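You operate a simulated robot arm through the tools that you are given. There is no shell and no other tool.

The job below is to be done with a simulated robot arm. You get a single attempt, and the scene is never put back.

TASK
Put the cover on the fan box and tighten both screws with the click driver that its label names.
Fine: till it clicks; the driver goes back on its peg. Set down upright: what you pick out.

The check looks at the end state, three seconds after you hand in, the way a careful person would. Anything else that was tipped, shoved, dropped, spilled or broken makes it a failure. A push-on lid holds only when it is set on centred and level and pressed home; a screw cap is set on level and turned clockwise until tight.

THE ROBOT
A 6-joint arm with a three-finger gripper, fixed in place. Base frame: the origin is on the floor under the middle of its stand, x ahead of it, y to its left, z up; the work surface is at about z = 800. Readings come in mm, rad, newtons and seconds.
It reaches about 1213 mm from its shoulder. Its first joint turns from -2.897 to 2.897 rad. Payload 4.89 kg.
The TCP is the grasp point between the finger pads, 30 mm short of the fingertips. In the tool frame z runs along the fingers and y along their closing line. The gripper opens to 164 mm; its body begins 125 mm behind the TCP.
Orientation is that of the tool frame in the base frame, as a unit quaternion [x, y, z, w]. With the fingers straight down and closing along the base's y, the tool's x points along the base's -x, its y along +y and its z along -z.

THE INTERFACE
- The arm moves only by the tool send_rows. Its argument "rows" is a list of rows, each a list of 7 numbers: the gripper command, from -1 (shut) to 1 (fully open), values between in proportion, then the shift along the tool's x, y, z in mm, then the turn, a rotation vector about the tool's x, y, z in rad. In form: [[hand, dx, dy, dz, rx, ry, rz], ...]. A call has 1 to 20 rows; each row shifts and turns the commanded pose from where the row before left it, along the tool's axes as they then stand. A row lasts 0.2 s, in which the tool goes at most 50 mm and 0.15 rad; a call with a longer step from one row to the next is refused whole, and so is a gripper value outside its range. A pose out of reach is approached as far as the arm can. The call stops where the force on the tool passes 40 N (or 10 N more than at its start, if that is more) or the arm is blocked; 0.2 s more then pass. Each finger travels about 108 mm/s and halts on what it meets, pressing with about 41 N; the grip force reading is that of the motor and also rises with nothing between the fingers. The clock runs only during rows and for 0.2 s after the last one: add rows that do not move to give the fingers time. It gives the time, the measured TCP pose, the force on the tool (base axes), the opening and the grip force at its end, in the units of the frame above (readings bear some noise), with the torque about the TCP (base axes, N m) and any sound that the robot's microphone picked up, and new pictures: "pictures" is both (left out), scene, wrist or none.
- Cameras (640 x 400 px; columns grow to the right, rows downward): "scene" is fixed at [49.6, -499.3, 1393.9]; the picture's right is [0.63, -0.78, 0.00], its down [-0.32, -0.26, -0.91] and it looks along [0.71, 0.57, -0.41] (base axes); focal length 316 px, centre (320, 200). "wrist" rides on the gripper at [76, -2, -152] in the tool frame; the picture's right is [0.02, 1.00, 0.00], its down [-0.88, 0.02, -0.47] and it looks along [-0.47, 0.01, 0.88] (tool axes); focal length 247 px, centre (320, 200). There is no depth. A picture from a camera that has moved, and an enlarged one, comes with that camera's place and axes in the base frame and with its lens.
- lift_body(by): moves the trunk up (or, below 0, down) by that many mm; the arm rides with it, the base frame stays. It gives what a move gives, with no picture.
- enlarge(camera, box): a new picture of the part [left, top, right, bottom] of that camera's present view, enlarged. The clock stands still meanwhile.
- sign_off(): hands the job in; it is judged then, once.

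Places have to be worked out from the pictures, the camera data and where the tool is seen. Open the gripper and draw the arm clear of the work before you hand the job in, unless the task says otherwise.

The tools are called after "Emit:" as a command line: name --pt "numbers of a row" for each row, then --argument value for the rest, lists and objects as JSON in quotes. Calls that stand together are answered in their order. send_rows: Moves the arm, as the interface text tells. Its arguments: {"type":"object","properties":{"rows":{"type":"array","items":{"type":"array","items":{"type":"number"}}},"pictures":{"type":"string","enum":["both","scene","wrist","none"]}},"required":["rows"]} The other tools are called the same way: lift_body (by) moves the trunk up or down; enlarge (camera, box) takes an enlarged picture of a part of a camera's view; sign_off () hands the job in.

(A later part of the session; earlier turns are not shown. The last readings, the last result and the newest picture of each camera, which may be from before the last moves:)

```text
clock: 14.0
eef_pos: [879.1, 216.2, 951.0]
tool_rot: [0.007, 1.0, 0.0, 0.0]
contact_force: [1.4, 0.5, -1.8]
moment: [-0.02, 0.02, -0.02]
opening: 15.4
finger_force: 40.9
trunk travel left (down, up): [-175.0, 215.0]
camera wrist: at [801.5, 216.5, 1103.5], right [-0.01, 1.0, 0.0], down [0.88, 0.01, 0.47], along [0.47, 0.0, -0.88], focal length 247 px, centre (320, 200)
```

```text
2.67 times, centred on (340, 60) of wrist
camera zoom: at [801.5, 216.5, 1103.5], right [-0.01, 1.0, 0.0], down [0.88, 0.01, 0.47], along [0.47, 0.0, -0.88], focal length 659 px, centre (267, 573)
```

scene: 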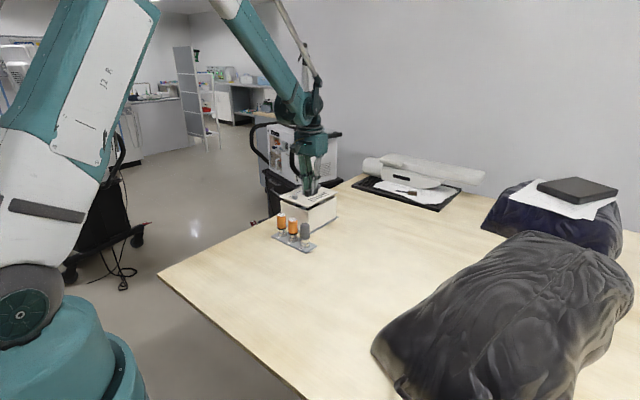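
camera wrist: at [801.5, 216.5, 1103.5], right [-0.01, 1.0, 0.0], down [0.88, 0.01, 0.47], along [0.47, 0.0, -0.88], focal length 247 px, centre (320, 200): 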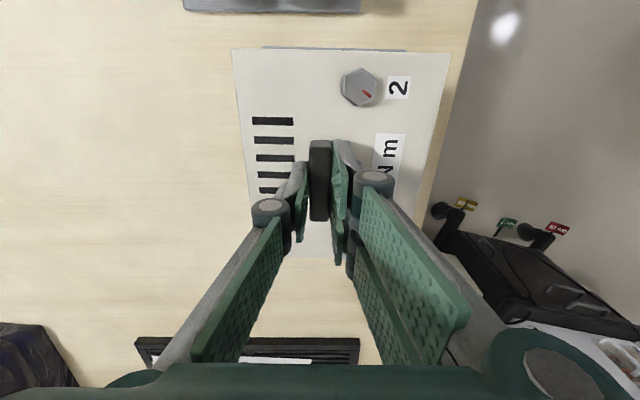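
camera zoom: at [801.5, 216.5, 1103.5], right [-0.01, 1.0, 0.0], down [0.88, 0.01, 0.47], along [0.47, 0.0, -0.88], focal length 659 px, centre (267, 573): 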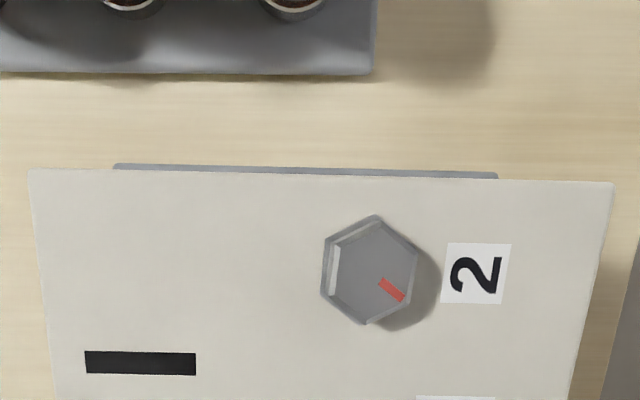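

The yaw now matches the box flange. The wrist view shows the plate about 1.7 mm too far −y relative to the flange, and x is within about 0.3 mm. I'll apply a small correction and check again before lowering.

Emit:
send_rows --pt "-1 -0.3 1.7 0 0 0 0" --pt "-1 0 0 0 0 0 0" --pt "-1 0 0 0 0 0 0" --pictures "both"

Emit:
enlarge --camera "scene" --box '[275, 180, 315, 214]'

Emit:
enlarge --camera "scene" --box '[305, 180, 345, 214]'

Emit:
enlarge --camera "wrist" --box '[220, 35, 460, 85]'

```text
clock: 14.8
eef_pos: [879.6, 219.0, 951.5]
tool_rot: [0.006, 1.0, 0.0, 0.0]
contact_force: [0.2, -0.1, -1.0]
moment: [0.0, 0.01, -0.02]
opening: 15.4
finger_force: 41.3
trunk travel left (down, up): [-175.0, 215.0]
camera wrist: at [801.8, 218.4, 1103.6], right [-0.01, 1.0, 0.0], down [0.88, 0.01, 0.47], along [0.47, 0.0, -0.88], focal length 247 px, centre (320, 200)
```

scene: 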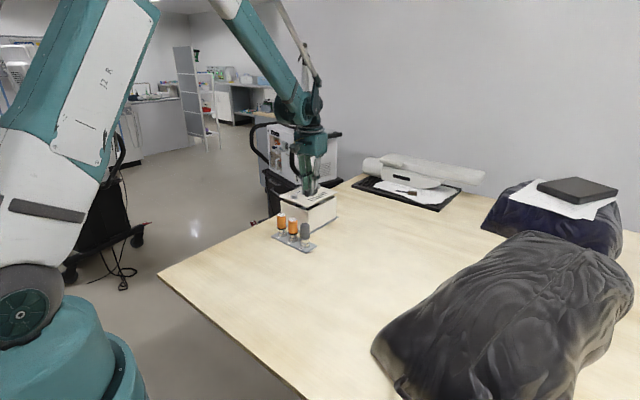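
wrist: 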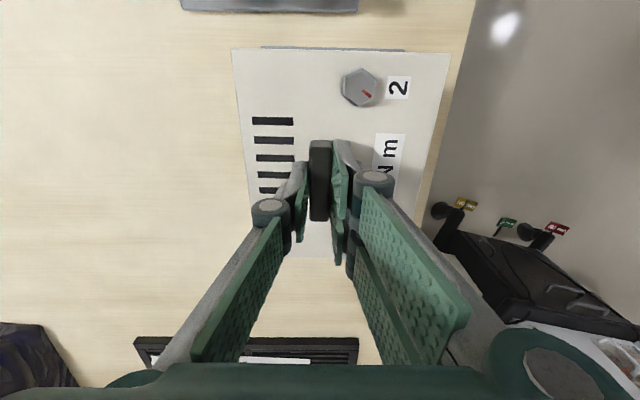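

```text
11.76 times, centred on (295, 197) of scene
camera zoom: at [49.6, -499.3, 1393.9], right [0.63, -0.78, 0.0], down [-0.32, -0.26, -0.91], along [0.71, 0.57, -0.41], focal length 3723 px, centre (614, 235)
```

zoom: 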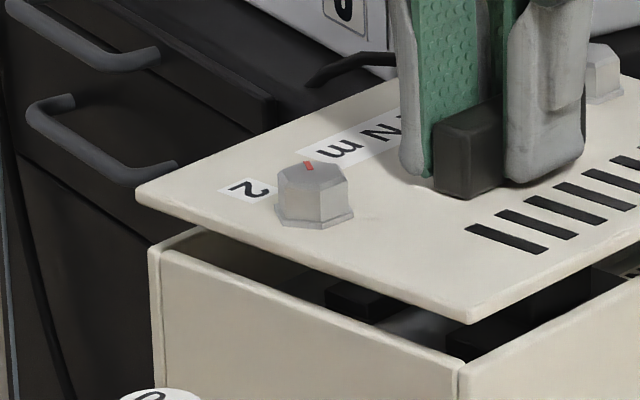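

```text
11.76 times, centred on (325, 197) of scene
camera zoom: at [49.6, -499.3, 1393.9], right [0.63, -0.78, 0.0], down [-0.32, -0.26, -0.91], along [0.71, 0.57, -0.41], focal length 3723 px, centre (261, 235)
```

zoom: 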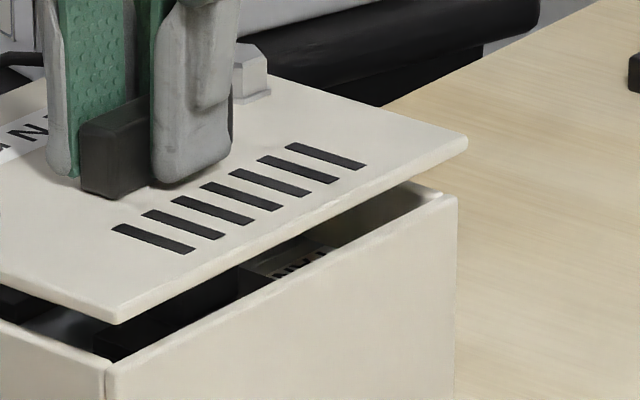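

```text
2.67 times, centred on (340, 60) of wrist
camera zoom: at [801.8, 218.4, 1103.6], right [-0.01, 1.0, 0.0], down [0.88, 0.01, 0.47], along [0.47, 0.0, -0.88], focal length 659 px, centre (267, 573)
```

zoom: 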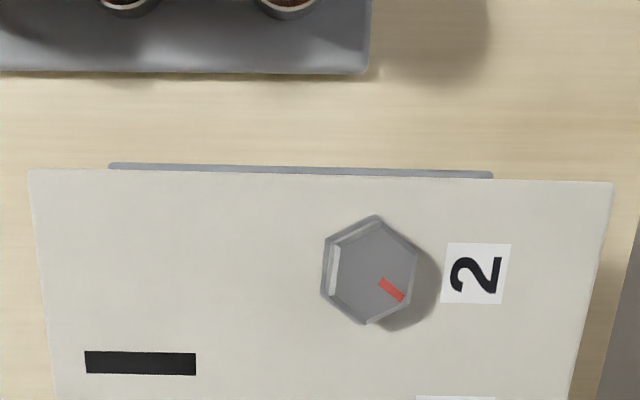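

The alignment is now within about 0.5 mm in both axes and the yaw matches. I'll lower gently in small steps and watch the vertical force for contact with the rim.

Emit:
send_rows --pt "-1 0 0 2 0 0 0" --pt "-1 0 0 2 0 0 0" --pt "-1 0 0 2 0 0 0" --pt "-1 0 0 1 0 0 0" --pt "-1 0 0 0 0 0 0" --pictures "scene"

Emit:
enlarge --camera "scene" --box '[275, 185, 345, 235]'

```text
clock: 16.0
eef_pos: [879.3, 219.1, 946.0]
tool_rot: [0.006, 1.0, 0.001, 0.0]
contact_force: [0.2, 0.3, -2.1]
moment: [0.0, 0.0, -0.01]
opening: 15.6
finger_force: 41.6
trunk travel left (down, up): [-175.0, 215.0]
```

scene: 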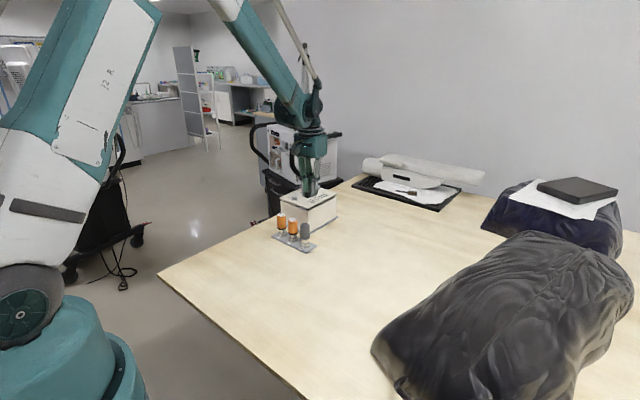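

```text
8.00 times, centred on (310, 210) of scene
camera zoom: at [49.6, -499.3, 1393.9], right [0.63, -0.78, 0.0], down [-0.32, -0.26, -0.91], along [0.71, 0.57, -0.41], focal length 2532 px, centre (400, 120)
```

zoom: 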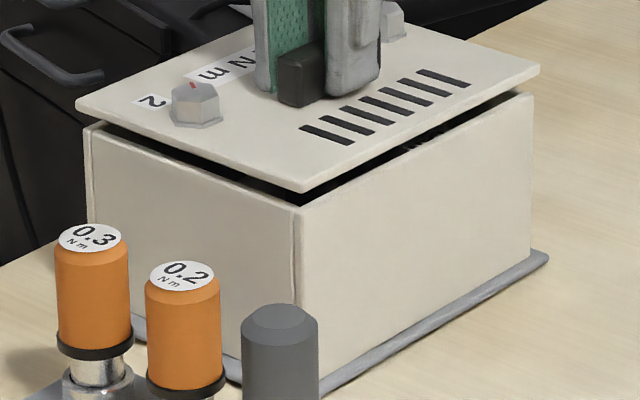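

There's still a gap of about 7 mm. Continuing down in 1–1.5 mm steps.

Emit:
send_rows --pt "-1 0 0 1.5 0 0 0" --pt "-1 0 0 1.5 0 0 0" --pt "-1 0 0 1 0 0 0" --pt "-1 0 0 1 0 0 0" --pt "-1 0 0 0 0 0 0" --pictures "scene"

Emit:
enlarge --camera "scene" --box '[275, 185, 345, 235]'

```text
clock: 17.2
eef_pos: [879.8, 219.7, 940.9]
tool_rot: [0.006, 1.0, 0.0, 0.0]
contact_force: [0.1, 0.3, -2.5]
moment: [-0.01, 0.01, 0.0]
opening: 15.4
finger_force: 40.9
trunk travel left (down, up): [-175.0, 215.0]
```

scene: 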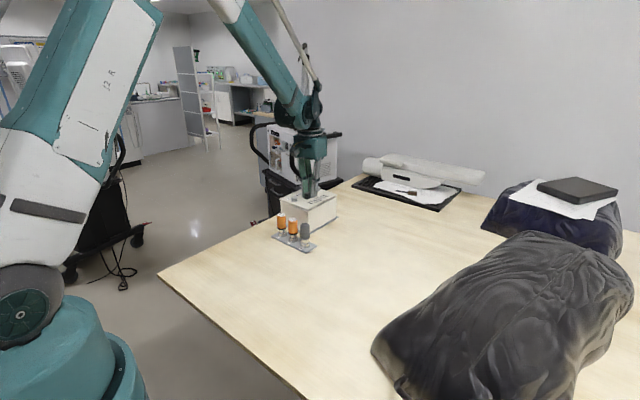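

```text
8.00 times, centred on (310, 210) of scene
camera zoom: at [49.6, -499.3, 1393.9], right [0.63, -0.78, 0.0], down [-0.32, -0.26, -0.91], along [0.71, 0.57, -0.41], focal length 2532 px, centre (400, 120)
```

zoom: 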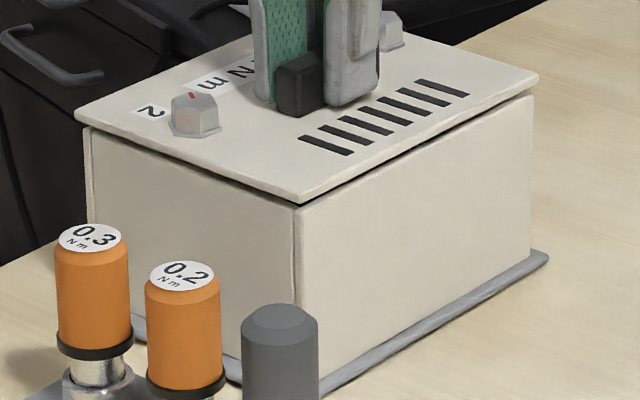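

The gap is down to about 2–3 mm and everything is level. Continuing in 0.7 mm steps until I feel contact.

Emit:
send_rows --pt "-1 0 0 0.8 0 0 0" --pt "-1 0 0 0.7 0 0 0" --pt "-1 0 0 0.7 0 0 0" --pt "-1 0 0 0 0 0 0" --pictures "scene"

Emit:
enlarge --camera "scene" --box '[275, 185, 345, 235]'

```text
clock: 18.2
eef_pos: [879.0, 220.2, 937.2]
tool_rot: [0.006, 1.0, 0.0, -0.001]
contact_force: [0.0, 0.3, -2.3]
moment: [-0.02, 0.04, 0.05]
opening: 15.4
finger_force: 41.5
trunk travel left (down, up): [-175.0, 215.0]
```

scene: 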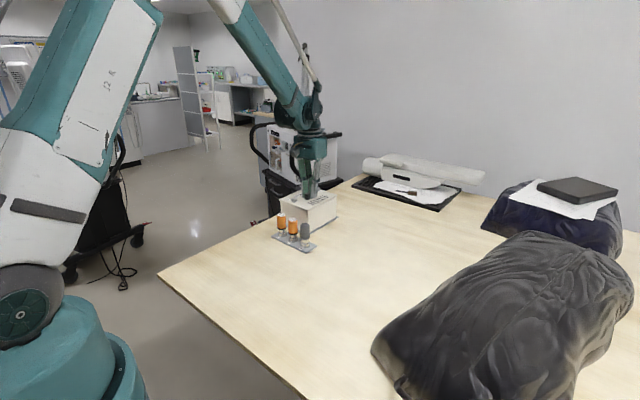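

```text
8.00 times, centred on (310, 210) of scene
camera zoom: at [49.6, -499.3, 1393.9], right [0.63, -0.78, 0.0], down [-0.32, -0.26, -0.91], along [0.71, 0.57, -0.41], focal length 2532 px, centre (400, 120)
```

zoom: 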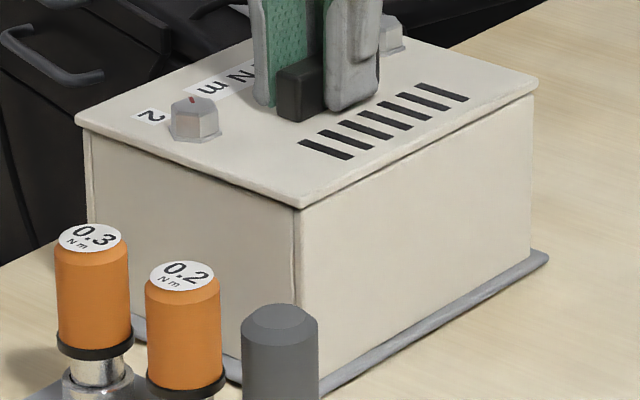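

It's nearly touching, with no contact force yet. A few more 0.5 mm steps.

Emit:
send_rows --pt "-1 0 0 0.5 0 0 0" --pt "-1 0 0 0.5 0 0 0" --pt "-1 0 0 0 0 0 0" --pictures "none"

Emit:
enlarge --camera "scene" --box '[275, 185, 345, 235]'

```text
clock: 19.0
eef_pos: [879.0, 220.0, 936.9]
tool_rot: [0.006, 1.0, 0.0, 0.001]
contact_force: [0.4, -0.1, -1.9]
moment: [-0.01, -0.02, 0.0]
opening: 15.5
finger_force: 41.5
trunk travel left (down, up): [-175.0, 215.0]
```

```text
8.00 times, centred on (310, 210) of scene
camera zoom: at [49.6, -499.3, 1393.9], right [0.63, -0.78, 0.0], down [-0.32, -0.26, -0.91], along [0.71, 0.57, -0.41], focal length 2532 px, centre (400, 120)
```

zoom: 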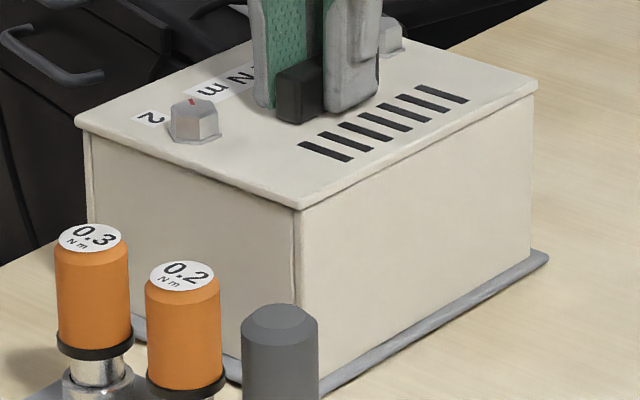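

It's visually almost down; force is still only the cover's weight. Stepping 0.5 mm at a time again.

Emit:
send_rows --pt "-1 0 0 0.5 0 0 0" --pt "-1 0 0 0.5 0 0 0" --pt "-1 0 0 0 0 0 0" --pictures "none"

```text
clock: 19.8
eef_pos: [879.1, 218.6, 935.7]
tool_rot: [0.006, 1.0, 0.0, 0.0]
contact_force: [1.8, 0.4, 9.8]
moment: [0.05, 0.6, 0.05]
opening: 15.5
finger_force: 41.2
trunk travel left (down, up): [-175.0, 215.0]
```

First contact: about 12 N, with the moment suggesting the near edge touched first. I'll press a little more to see whether it seats flat.

Emit:
send_rows --pt "-1 0 0 0.4 0 0 0" --pt "-1 0 0 0 0 0 0" --pictures "none"

Emit:
enlarge --camera "scene" --box '[275, 185, 315, 213]'

Emit:
enlarge --camera "scene" --box '[305, 185, 345, 213]'

```text
clock: 20.4
eef_pos: [878.2, 220.0, 937.0]
tool_rot: [0.006, 1.0, -0.001, 0.001]
contact_force: [3.4, 3.1, 29.1]
moment: [0.09, 0.48, 0.06]
opening: 15.3
finger_force: 40.6
trunk travel left (down, up): [-175.0, 215.0]
```

```text
14.29 times, centred on (295, 199) of scene
camera zoom: at [49.6, -499.3, 1393.9], right [0.63, -0.78, 0.0], down [-0.32, -0.26, -0.91], along [0.71, 0.57, -0.41], focal length 4521 px, centre (677, 214)
```

zoom: 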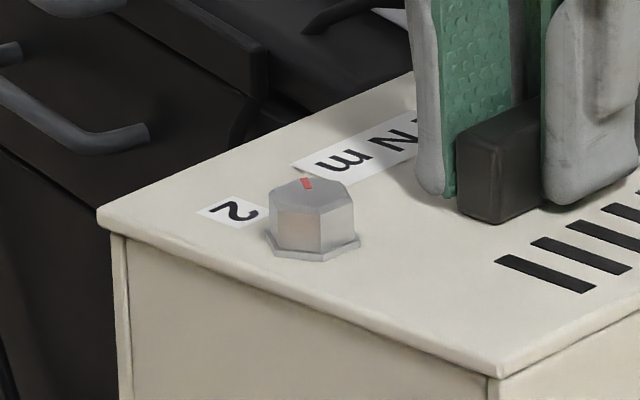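

```text
14.29 times, centred on (325, 199) of scene
camera zoom: at [49.6, -499.3, 1393.9], right [0.63, -0.78, 0.0], down [-0.32, -0.26, -0.91], along [0.71, 0.57, -0.41], focal length 4521 px, centre (249, 214)
```

zoom: 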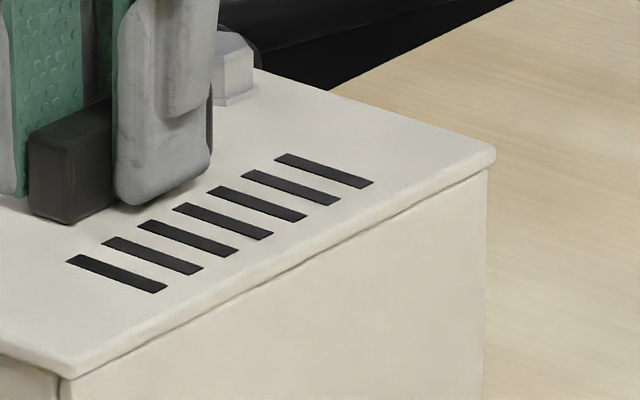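

The force is 29 N and the centre of pressure has moved inward, so the cover is seated flat with an even 2–4 mm overhang. I'll relieve the pressure slightly, open the fingers, and rise straight up.

Emit:
send_rows --pt "-1 0 0 -0.5 0 0 0" --pt "-1 0 0 0 0 0 0" --pt "-0.7 0 0 0 0 0 0" --pt "-0.4 0 0 0 0 0 0" --pt "-0.25 0 0 0 0 0 0" --pt "-0.25 0 0 0 0 0 0" --pictures "scene"

Emit:
send_rows --pt "-0.25 0 0 -10 0 0 0" --pt "-0.25 0 0 -25 0 0 0" --pt "-0.25 0 0 -30 0 0 0" --pt "-0.25 0 0 -30 0 0 0" --pt "-0.25 0 0 -25 0 0 0" --pt "-0.25 0 0 0 0 0 0" --pictures "both"

Emit:
enlarge --camera "wrist" --box '[210, 30, 450, 270]'

Emit:
enlarge --camera "scene" --box '[270, 180, 350, 250]'

```text
clock: 21.8
eef_pos: [878.5, 219.7, 935.8]
tool_rot: [0.006, 1.0, 0.0, 0.0]
contact_force: [-0.7, 1.0, 0.1]
moment: [-0.01, -0.04, -0.02]
opening: 61.2
finger_force: 0.1
trunk travel left (down, up): [-175.0, 215.0]
```

scene: 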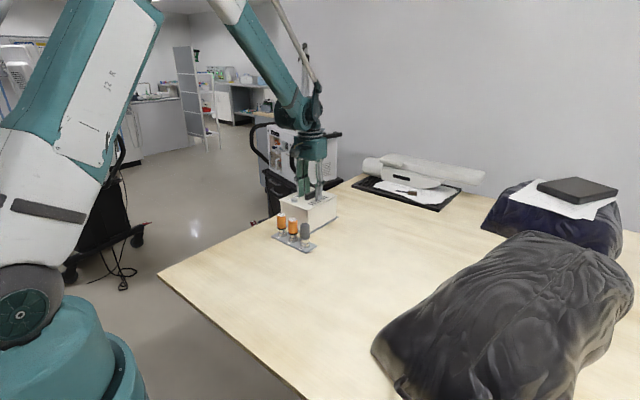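

```text
clock: 23.2
eef_pos: [879.0, 219.6, 1054.6]
tool_rot: [0.007, 1.0, 0.0, 0.0]
contact_force: [-0.9, 0.6, -0.6]
moment: [0.02, -0.07, -0.02]
opening: 61.7
finger_force: 0.0
trunk travel left (down, up): [-175.0, 215.0]
camera wrist: at [801.6, 218.6, 1207.2], right [-0.01, 1.0, 0.0], down [0.88, 0.01, 0.47], along [0.47, 0.0, -0.88], focal length 247 px, centre (320, 200)
```

scene: 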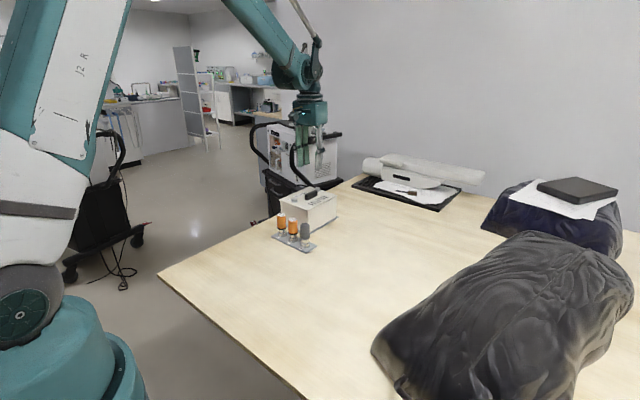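
wrist: 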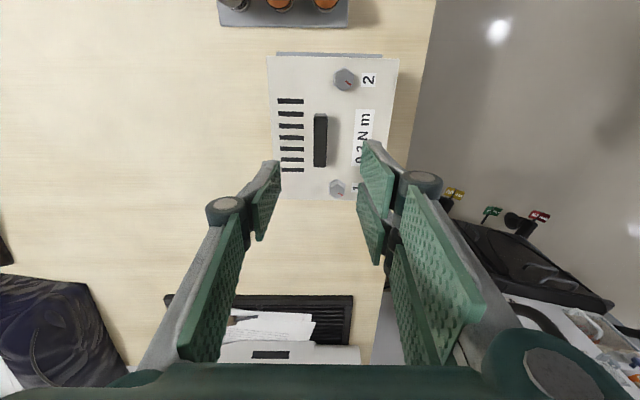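

```text
1.67 times, centred on (330, 150) of wrist
camera zoom: at [801.6, 218.6, 1207.2], right [-0.01, 1.0, 0.0], down [0.88, 0.01, 0.47], along [0.47, 0.0, -0.88], focal length 412 px, centre (303, 283)
```

zoom: 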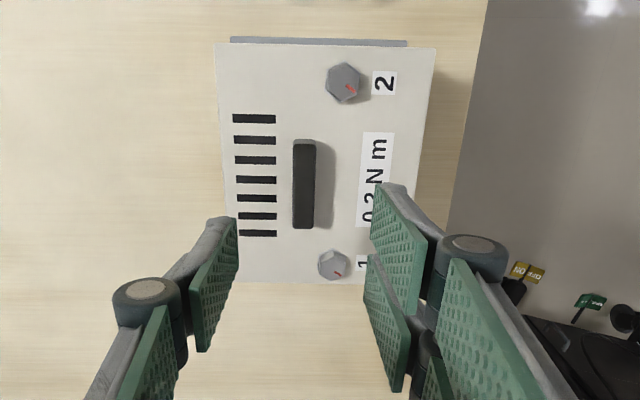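

```text
5.71 times, centred on (310, 215) of scene
camera zoom: at [49.6, -499.3, 1393.9], right [0.63, -0.78, 0.0], down [-0.32, -0.26, -0.91], along [0.71, 0.57, -0.41], focal length 1808 px, centre (377, 114)
```

zoom: 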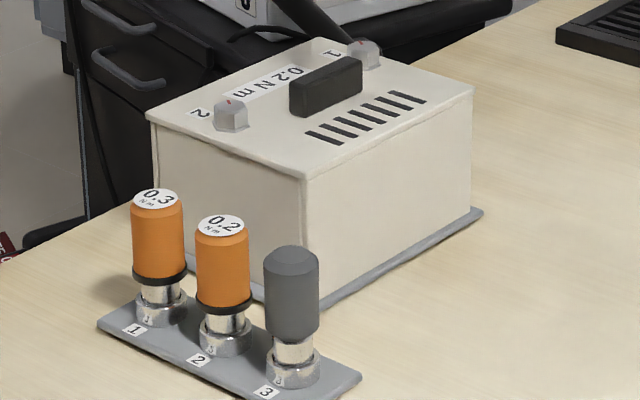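

The cover is seated flush on the box with the handle in line. Next, the 0.2 driver on peg 2: I move high over the rack and rotate the tool −90° about its z, so the fingers will close along x and not into the neighbouring drivers.

Emit:
send_rows --pt "-0.25 39 -11.5 0 0 0 0" --pt "-0.25 39 -11.5 0 0 0 0" --pt "-0.25 39 -11.5 0 0 0 0" --pt "-0.25 39 -11.5 0 0 0 0" --pt "0.2 0 0 0 0 0 -0.144" --pt "0.2 0 0 0 0 0 -0.144" --pt "0.2 0 0 0 0 0 -0.144" --pt "0.2 0 0 0 0 0 -0.144" --pt "0.2 0 0 0 0 0 -0.144" --pt "0.2 0 0 0 0 0 -0.144" --pt "0.2 0 0 0 0 0 -0.144" --pt "0.2 0 0 0 0 0 -0.144" --pt "0.2 0 0 0 0 0 -0.144" --pt "0.2 0 0 0 0 0 -0.144" --pt "0.2 0 0 0 0 0 -0.144" --pt "0.2 0 0 0 0 0 0" --pictures "both"

Emit:
enlarge --camera "wrist" --box '[240, 70, 410, 240]'

```text
clock: 26.6
eef_pos: [721.9, 175.8, 1056.4]
tool_rot: [0.708, -0.706, 0.0, 0.0]
contact_force: [-1.0, 0.0, -0.8]
moment: [0.01, -0.01, -0.01]
opening: 98.3
finger_force: 0.1
trunk travel left (down, up): [-175.0, 215.0]
camera wrist: at [723.3, 99.4, 1207.9], right [-1.0, -0.02, 0.0], down [-0.02, 0.88, 0.47], along [-0.01, 0.47, -0.88], focal length 247 px, centre (320, 200)
```

scene: 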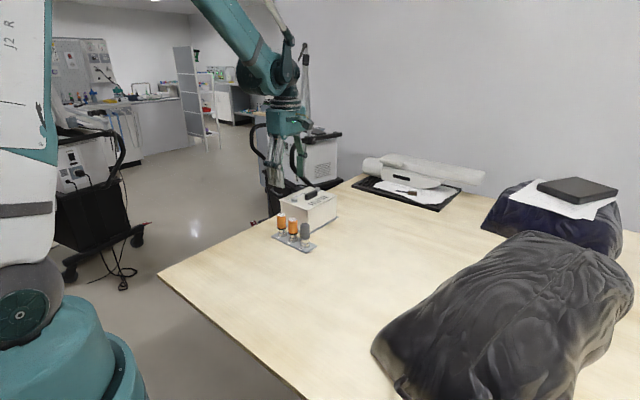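
wrist: 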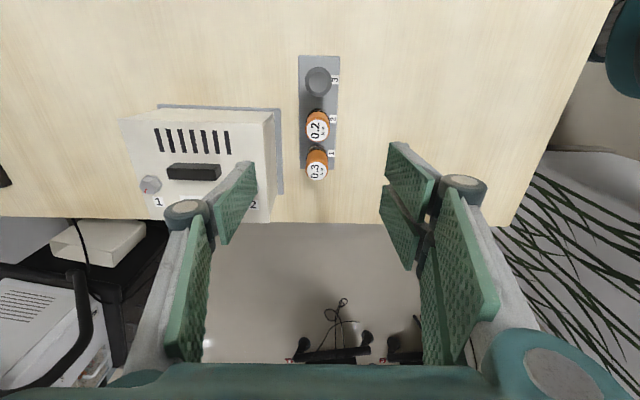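

```text
2.35 times, centred on (325, 155) of wrist
camera zoom: at [723.3, 99.4, 1207.9], right [-1.0, -0.02, 0.0], down [-0.02, 0.88, 0.47], along [-0.01, 0.47, -0.88], focal length 581 px, centre (308, 306)
```

zoom: 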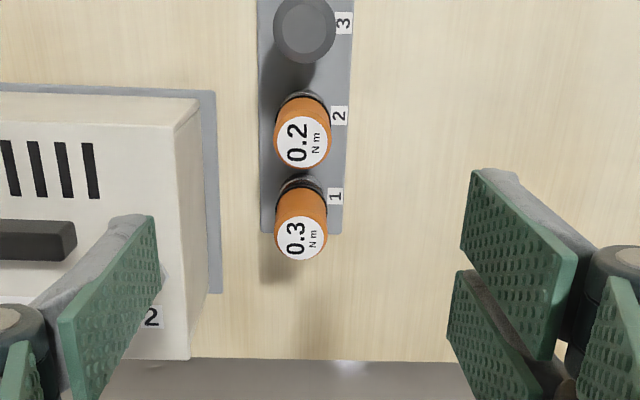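

Driver 2's axis comes out near (724.5, 170), with the handle top at z ≈ 884, a handle of about 50 mm and roughly 32 mm diameter. I'll descend to about 45 mm above the grasp height, with the opening at 57 mm, and check centring.

Emit:
send_rows --pt "-0.3 5.8 -2.6 20 0 0 0" --pt "-0.3 0 0 35 0 0 0" --pt "-0.3 0 0 35 0 0 0" --pt "-0.3 0 0 30 0 0 0" --pt "-0.3 0 0 0 0 0 0" --pt "-0.3 0 0 0 0 0 0" --pictures "both"

Emit:
enlarge --camera "wrist" --box '[230, 70, 410, 250]'

Emit:
enlarge --camera "scene" --box '[255, 170, 345, 260]'

```text
clock: 28.0
eef_pos: [726.6, 168.1, 936.3]
tool_rot: [0.708, -0.706, 0.0, 0.0]
contact_force: [-0.2, -0.3, -1.1]
moment: [-0.01, 0.06, 0.0]
opening: 57.4
finger_force: 0.0
trunk travel left (down, up): [-175.0, 215.0]
camera wrist: at [726.6, 93.4, 1088.1], right [-1.0, -0.02, 0.0], down [-0.02, 0.88, 0.47], along [-0.01, 0.47, -0.88], focal length 247 px, centre (320, 200)
```

scene: 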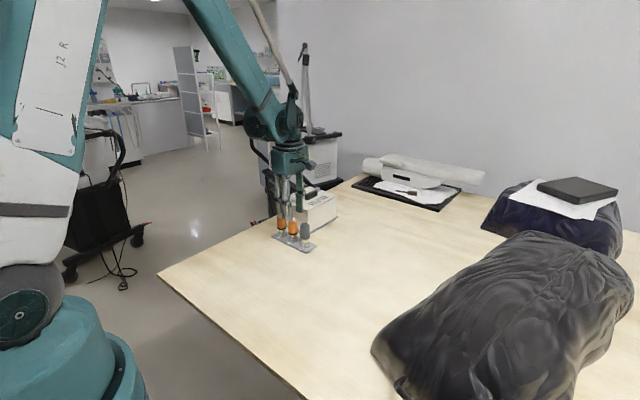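
wrist: 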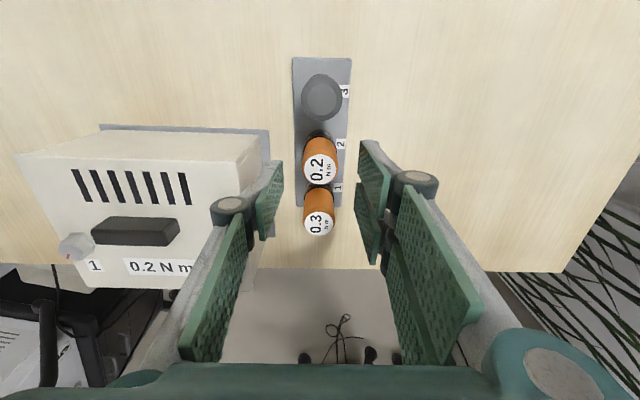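

```text
2.22 times, centred on (320, 160) of wrist
camera zoom: at [726.6, 93.4, 1088.1], right [-1.0, -0.02, 0.0], down [-0.02, 0.88, 0.47], along [-0.01, 0.47, -0.88], focal length 549 px, centre (320, 289)
```

zoom: 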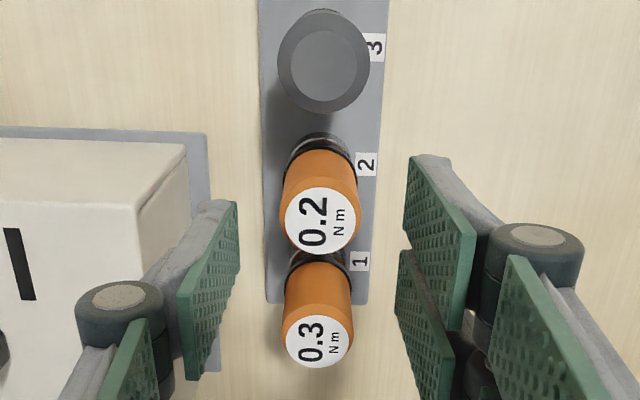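

```text
4.44 times, centred on (300, 215) of scene
camera zoom: at [49.6, -499.3, 1393.9], right [0.63, -0.78, 0.0], down [-0.32, -0.26, -0.91], along [0.71, 0.57, -0.41], focal length 1407 px, centre (409, 133)
```

zoom: 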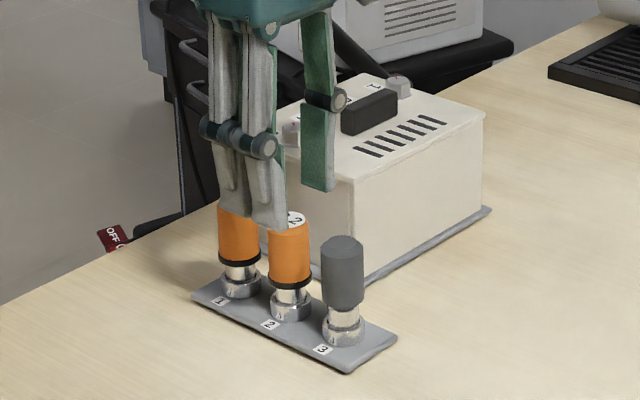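

Everything is centred: driver top at about (724.8, 170, 887), and the fingers clear the box wall and the neighbours. I descend 65 mm so the pads cover the handle.

Emit:
send_rows --pt "-0.3 -1.2 0.8 10 0 0 0" --pt "-0.3 0 0 20 0 0 0" --pt "-0.3 0 0 20 0 0 0" --pt "-0.3 0 0 15 0 0 0" --pt "-0.3 0 0 0 0 0 0" --pt "-0.3 0 0 0 0 0 0" --pictures "both"

Emit:
enlarge --camera "wrist" --box '[230, 90, 410, 270]'

Emit:
enlarge --camera "scene" --box '[255, 180, 335, 260]'

```text
clock: 29.4
eef_pos: [725.0, 170.4, 871.9]
tool_rot: [0.708, -0.707, 0.0, 0.0]
contact_force: [-0.3, -0.4, -0.2]
moment: [0.01, 0.06, 0.0]
opening: 57.5
finger_force: 0.1
trunk travel left (down, up): [-175.0, 215.0]
camera wrist: at [724.8, 94.8, 1023.2], right [-1.0, -0.02, 0.0], down [-0.02, 0.88, 0.47], along [-0.01, 0.47, -0.88], focal length 247 px, centre (320, 200)
```

scene: 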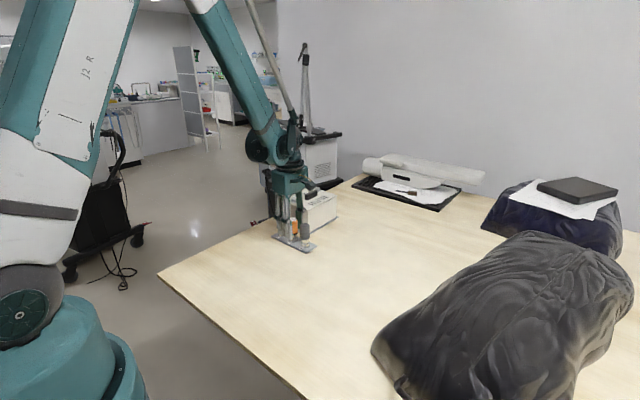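
wrist: 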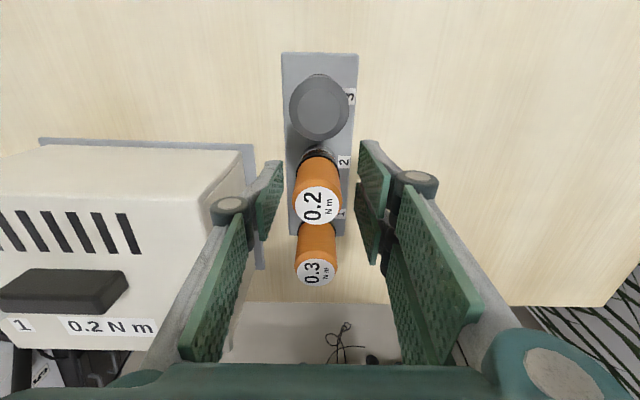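

```text
2.22 times, centred on (320, 180) of wrist
camera zoom: at [724.8, 94.8, 1023.2], right [-1.0, -0.02, 0.0], down [-0.02, 0.88, 0.47], along [-0.01, 0.47, -0.88], focal length 549 px, centre (320, 244)
```

zoom: 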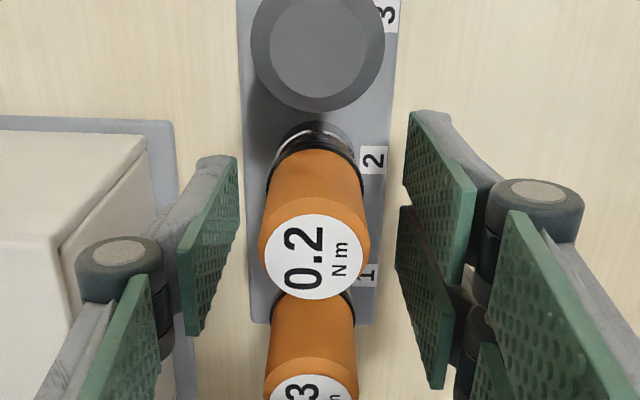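

```text
5.00 times, centred on (295, 220) of scene
camera zoom: at [49.6, -499.3, 1393.9], right [0.63, -0.78, 0.0], down [-0.32, -0.26, -0.91], along [0.71, 0.57, -0.41], focal length 1582 px, centre (445, 100)
```

zoom: 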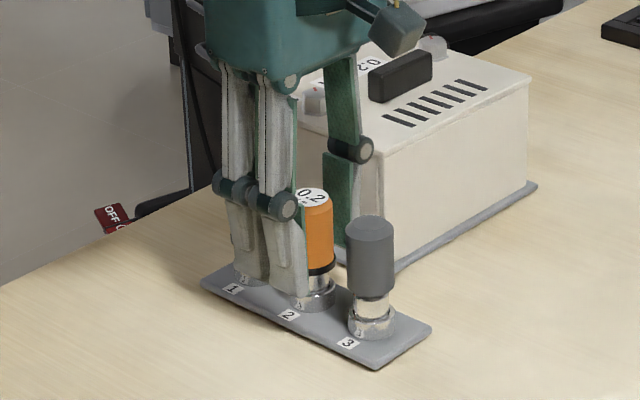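

The driver sits centred between thumb and fingers, clear of its neighbours. Closing on the handle.

Emit:
send_rows --pt "-0.5 0 0 0 0 0 0" --pt "-0.6 0 0 0 0 0 0" --pt "-1 0 0 0 0 0 0" --pt "-1 0 0 0 0 0 0" --pt "-1 0 0 0 0 0 0" --pictures "both"

Emit:
enlarge --camera "wrist" --box '[250, 120, 390, 260]'

Emit:
enlarge --camera "scene" --box '[255, 180, 335, 260]'

```text
clock: 30.6
eef_pos: [724.2, 171.4, 871.6]
tool_rot: [0.708, -0.707, 0.0, 0.0]
contact_force: [0.5, 0.9, 0.1]
moment: [-0.03, -0.02, -0.01]
opening: 30.0
finger_force: 41.3
trunk travel left (down, up): [-175.0, 215.0]
camera wrist: at [724.7, 94.7, 1023.4], right [-1.0, -0.02, 0.0], down [-0.02, 0.88, 0.47], along [-0.01, 0.47, -0.88], focal length 247 px, centre (320, 200)
```

scene: 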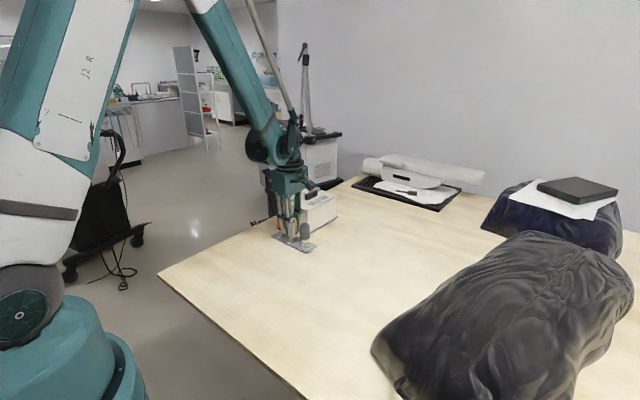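
wrist: 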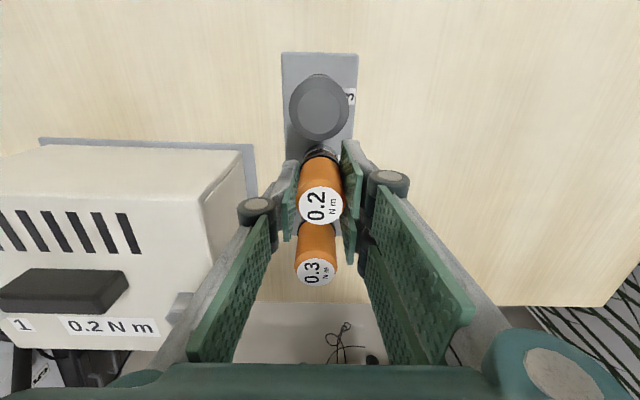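

```text
2.86 times, centred on (320, 190) of wrist
camera zoom: at [724.7, 94.7, 1023.4], right [-1.0, -0.02, 0.0], down [-0.02, 0.88, 0.47], along [-0.01, 0.47, -0.88], focal length 706 px, centre (320, 229)
```

zoom: 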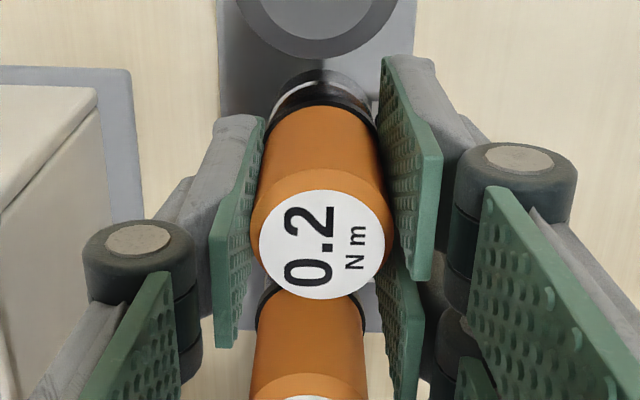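

```text
5.00 times, centred on (295, 220) of scene
camera zoom: at [49.6, -499.3, 1393.9], right [0.63, -0.78, 0.0], down [-0.32, -0.26, -0.91], along [0.71, 0.57, -0.41], focal length 1582 px, centre (445, 100)
```

zoom: 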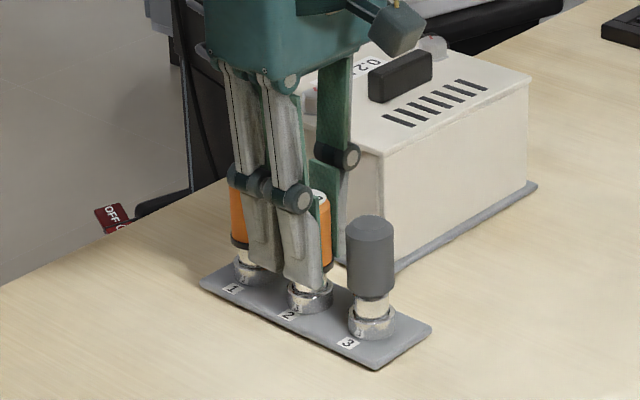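

The 0.2 driver is gripped at 30 mm; I note the peg pose as TCP ≈ (724.6, 170.8, 871.7). Lifting it straight up off the peg.

Emit:
send_rows --pt "-1 0 0 -5 0 0 0" --pt "-1 0 0 -10 0 0 0" --pt "-1 0 0 -20 0 0 0" --pt "-1 0 0 -30 0 0 0" --pt "-1 0 0 -35 0 0 0" --pt "-1 0 0 -30 0 0 0" --pt "-1 0 0 0 0 0 0" --pt "-1 0 0 0 0 0 0" --pictures "both"

Emit:
enlarge --camera "scene" --box '[255, 160, 345, 260]'

Emit:
enlarge --camera "wrist" --box '[250, 60, 390, 260]'

```text
clock: 32.4
eef_pos: [723.8, 170.7, 1000.5]
tool_rot: [0.708, -0.706, -0.001, 0.0]
contact_force: [0.0, -0.7, 0.0]
moment: [0.04, -0.08, -0.02]
opening: 30.4
finger_force: 41.5
trunk travel left (down, up): [-175.0, 215.0]
camera wrist: at [724.4, 93.6, 1152.7], right [-1.0, -0.02, 0.0], down [-0.02, 0.88, 0.47], along [-0.01, 0.47, -0.88], focal length 247 px, centre (320, 200)
```

scene: 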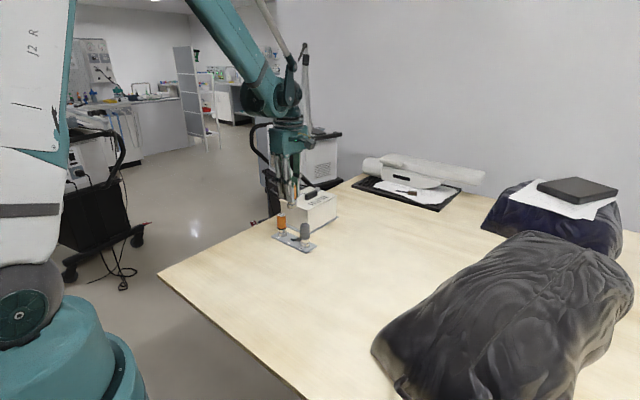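
wrist: 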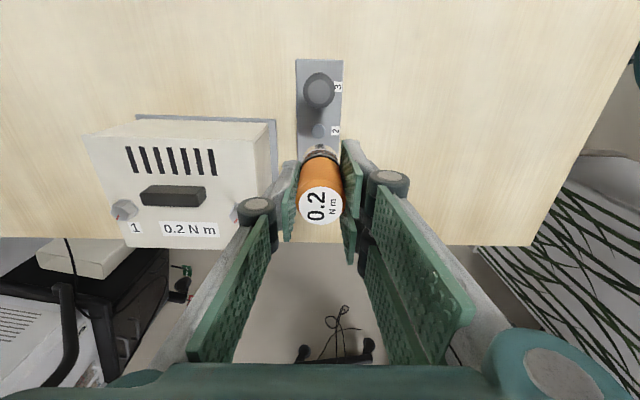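

```text
4.00 times, centred on (300, 210) of scene
camera zoom: at [49.6, -499.3, 1393.9], right [0.63, -0.78, 0.0], down [-0.32, -0.26, -0.91], along [0.71, 0.57, -0.41], focal length 1266 px, centre (400, 160)
```

zoom: 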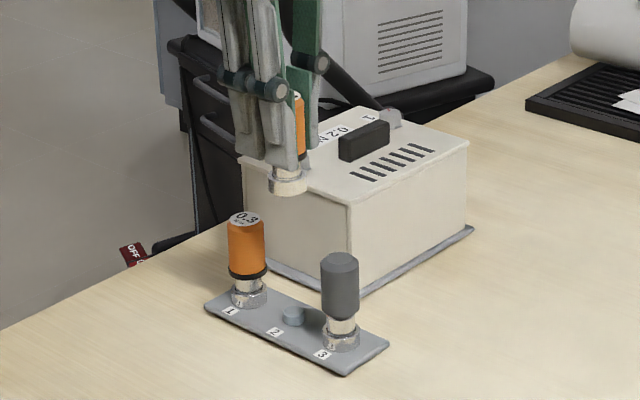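

```text
2.00 times, centred on (320, 160) of wrist
camera zoom: at [724.4, 93.6, 1152.7], right [-1.0, -0.02, 0.0], down [-0.02, 0.88, 0.47], along [-0.01, 0.47, -0.88], focal length 494 px, centre (320, 280)
```

zoom: 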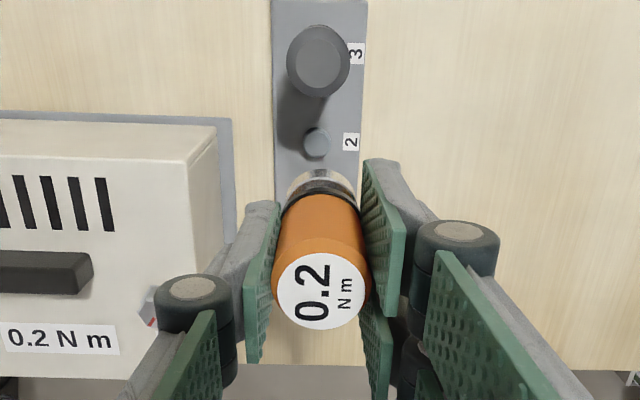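

The driver came off cleanly and sits on the tool axis; its socket bottom is about 67 mm below the TCP. The peg I just left lies exactly under the tool, so I'll measure its pixel position as a plumb-line calibration for lining up with the screws.

Emit:
enlarge --camera "wrist" --box '[295, 110, 345, 150]'

Emit:
enlarge --camera "scene" --box '[275, 190, 315, 250]'

```text
10.00 times, centred on (320, 130) of wrist
camera zoom: at [724.4, 93.6, 1152.7], right [-1.0, -0.02, 0.0], down [-0.02, 0.88, 0.47], along [-0.01, 0.47, -0.88], focal length 2470 px, centre (320, 900)
```

zoom: 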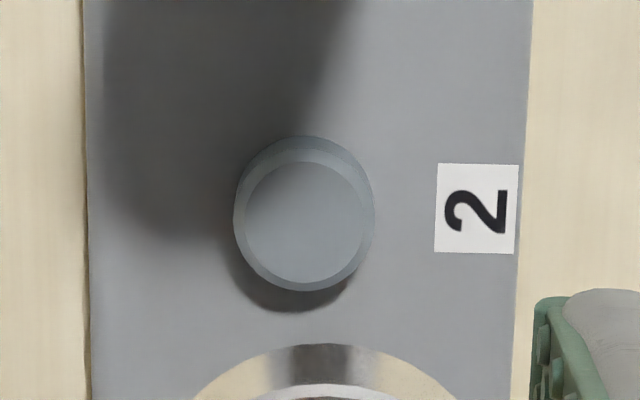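

```text
6.67 times, centred on (295, 220) of scene
camera zoom: at [49.6, -499.3, 1393.9], right [0.63, -0.78, 0.0], down [-0.32, -0.26, -0.91], along [0.71, 0.57, -0.41], focal length 2110 px, centre (487, 67)
```

zoom: 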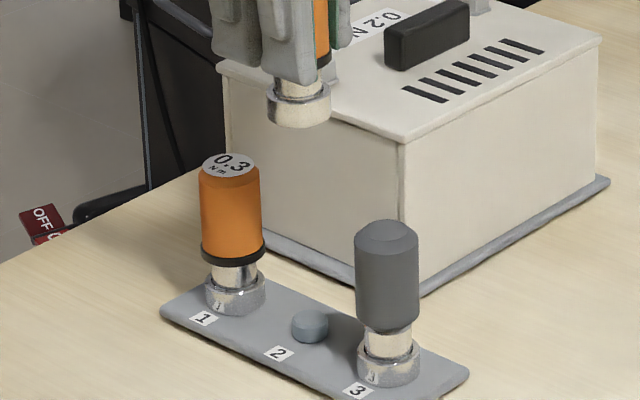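

The plumb-line check gives a good calibration: the driver axis is on the tool axis and the peg is +2.6 mm in x from this pose, so the grip slid it slightly. I'll remember that for the return. Now I carry the driver, high, to a pose where screw 1 should be directly under the wrist camera for an accurate fix.

Emit:
send_rows --pt "-1 0 0 -30 0 0 0" --pt "-1 0 0 -20 0 0 0" --pt "-1 -15 -22 0 0 0 0" --pt "-1 -22 -32 0 0 0 0" --pt "-1 -22 -32 0 0 0 0" --pt "-1 -22 -32 0 0 0 0" --pt "-1 -22 -32 0 0 0 0" --pt "-1 -22 -32 0 0 0 0" --pt "-1 -15 -22 0 0 0 0" --pt "-1 -8 -13 0 0 0 0" --pt "-1 0 0 0 0 0 0" --pt "-1 0 0 0 0 0 0" --pictures "both"

Emit:
enlarge --camera "wrist" --box '[240, 20, 440, 180]'

```text
clock: 35.0
eef_pos: [941.8, 320.9, 1051.7]
tool_rot: [0.708, -0.706, 0.001, 0.0]
contact_force: [-0.3, -0.2, -1.2]
moment: [-0.01, 0.01, 0.02]
opening: 30.4
finger_force: 41.1
trunk travel left (down, up): [-175.0, 215.0]
camera wrist: at [942.2, 244.4, 1202.5], right [-1.0, -0.02, 0.0], down [-0.02, 0.88, 0.47], along [-0.01, 0.47, -0.88], focal length 247 px, centre (320, 200)
```

scene: 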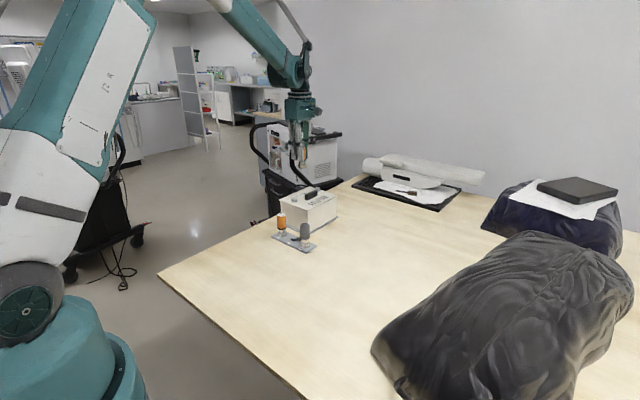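
wrist: 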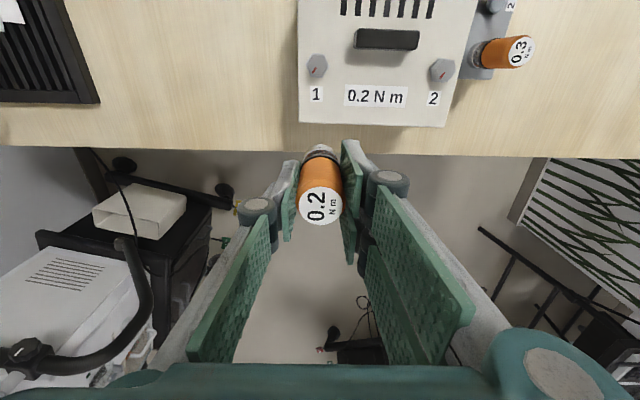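

```text
2.50 times, centred on (340, 100) of wrist
camera zoom: at [942.2, 244.4, 1202.5], right [-1.0, -0.02, 0.0], down [-0.02, 0.88, 0.47], along [-0.01, 0.47, -0.88], focal length 617 px, centre (270, 450)
```

zoom: 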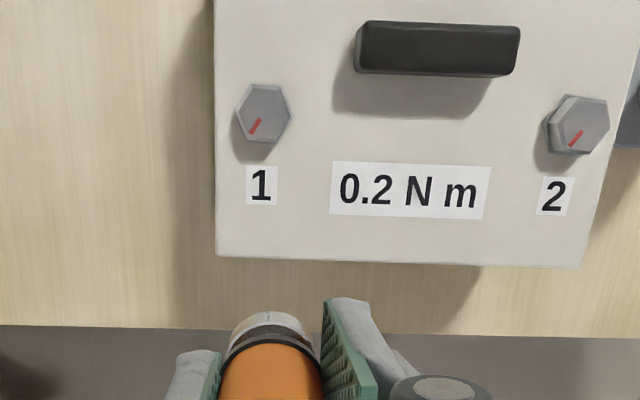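

Screw 1 is nearly under the camera. I'll enlarge both screws for precise centres and hex angles.

Emit:
enlarge --camera "wrist" --box '[295, 45, 345, 85]'

Emit:
enlarge --camera "wrist" --box '[420, 50, 470, 90]'

Emit:
enlarge --camera "wrist" --box '[290, 130, 350, 180]'

```text
10.00 times, centred on (320, 65) of wrist
camera zoom: at [942.2, 244.4, 1202.5], right [-1.0, -0.02, 0.0], down [-0.02, 0.88, 0.47], along [-0.01, 0.47, -0.88], focal length 2470 px, centre (320, 1550)
```

zoom: 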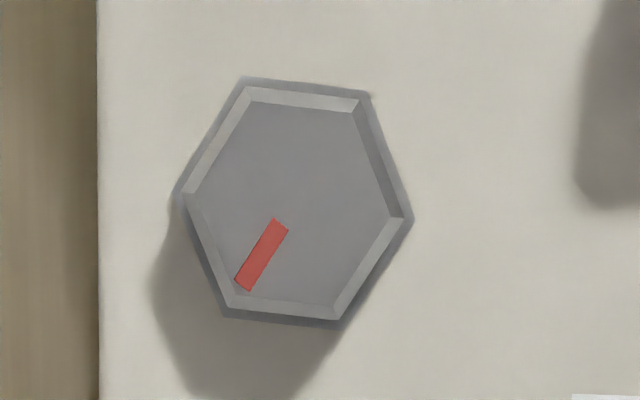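

```text
10.00 times, centred on (445, 70) of wrist
camera zoom: at [942.2, 244.4, 1202.5], right [-1.0, -0.02, 0.0], down [-0.02, 0.88, 0.47], along [-0.01, 0.47, -0.88], focal length 2470 px, centre (-930, 1500)
```

zoom: 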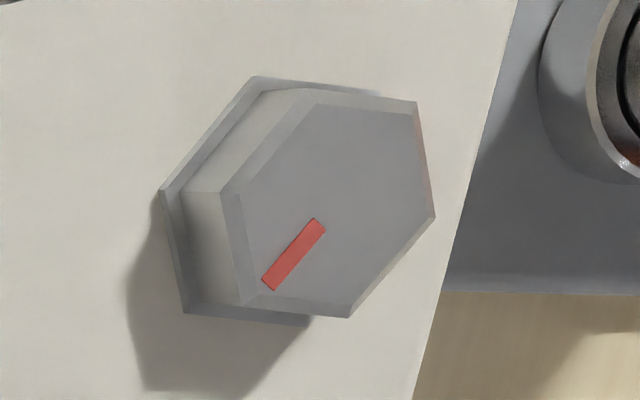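

```text
8.00 times, centred on (320, 155) of wrist
camera zoom: at [942.2, 244.4, 1202.5], right [-1.0, -0.02, 0.0], down [-0.02, 0.88, 0.47], along [-0.01, 0.47, -0.88], focal length 1976 px, centre (320, 560)
```

zoom: 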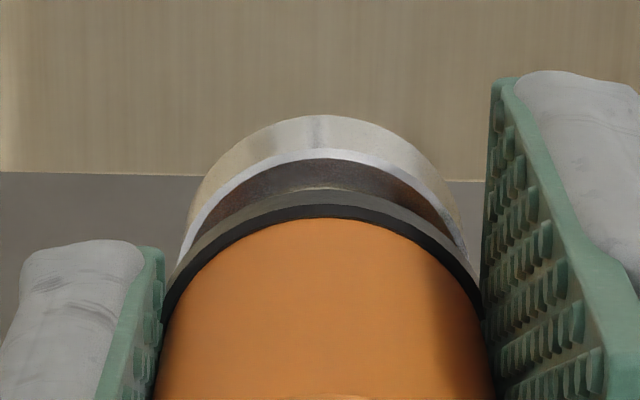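

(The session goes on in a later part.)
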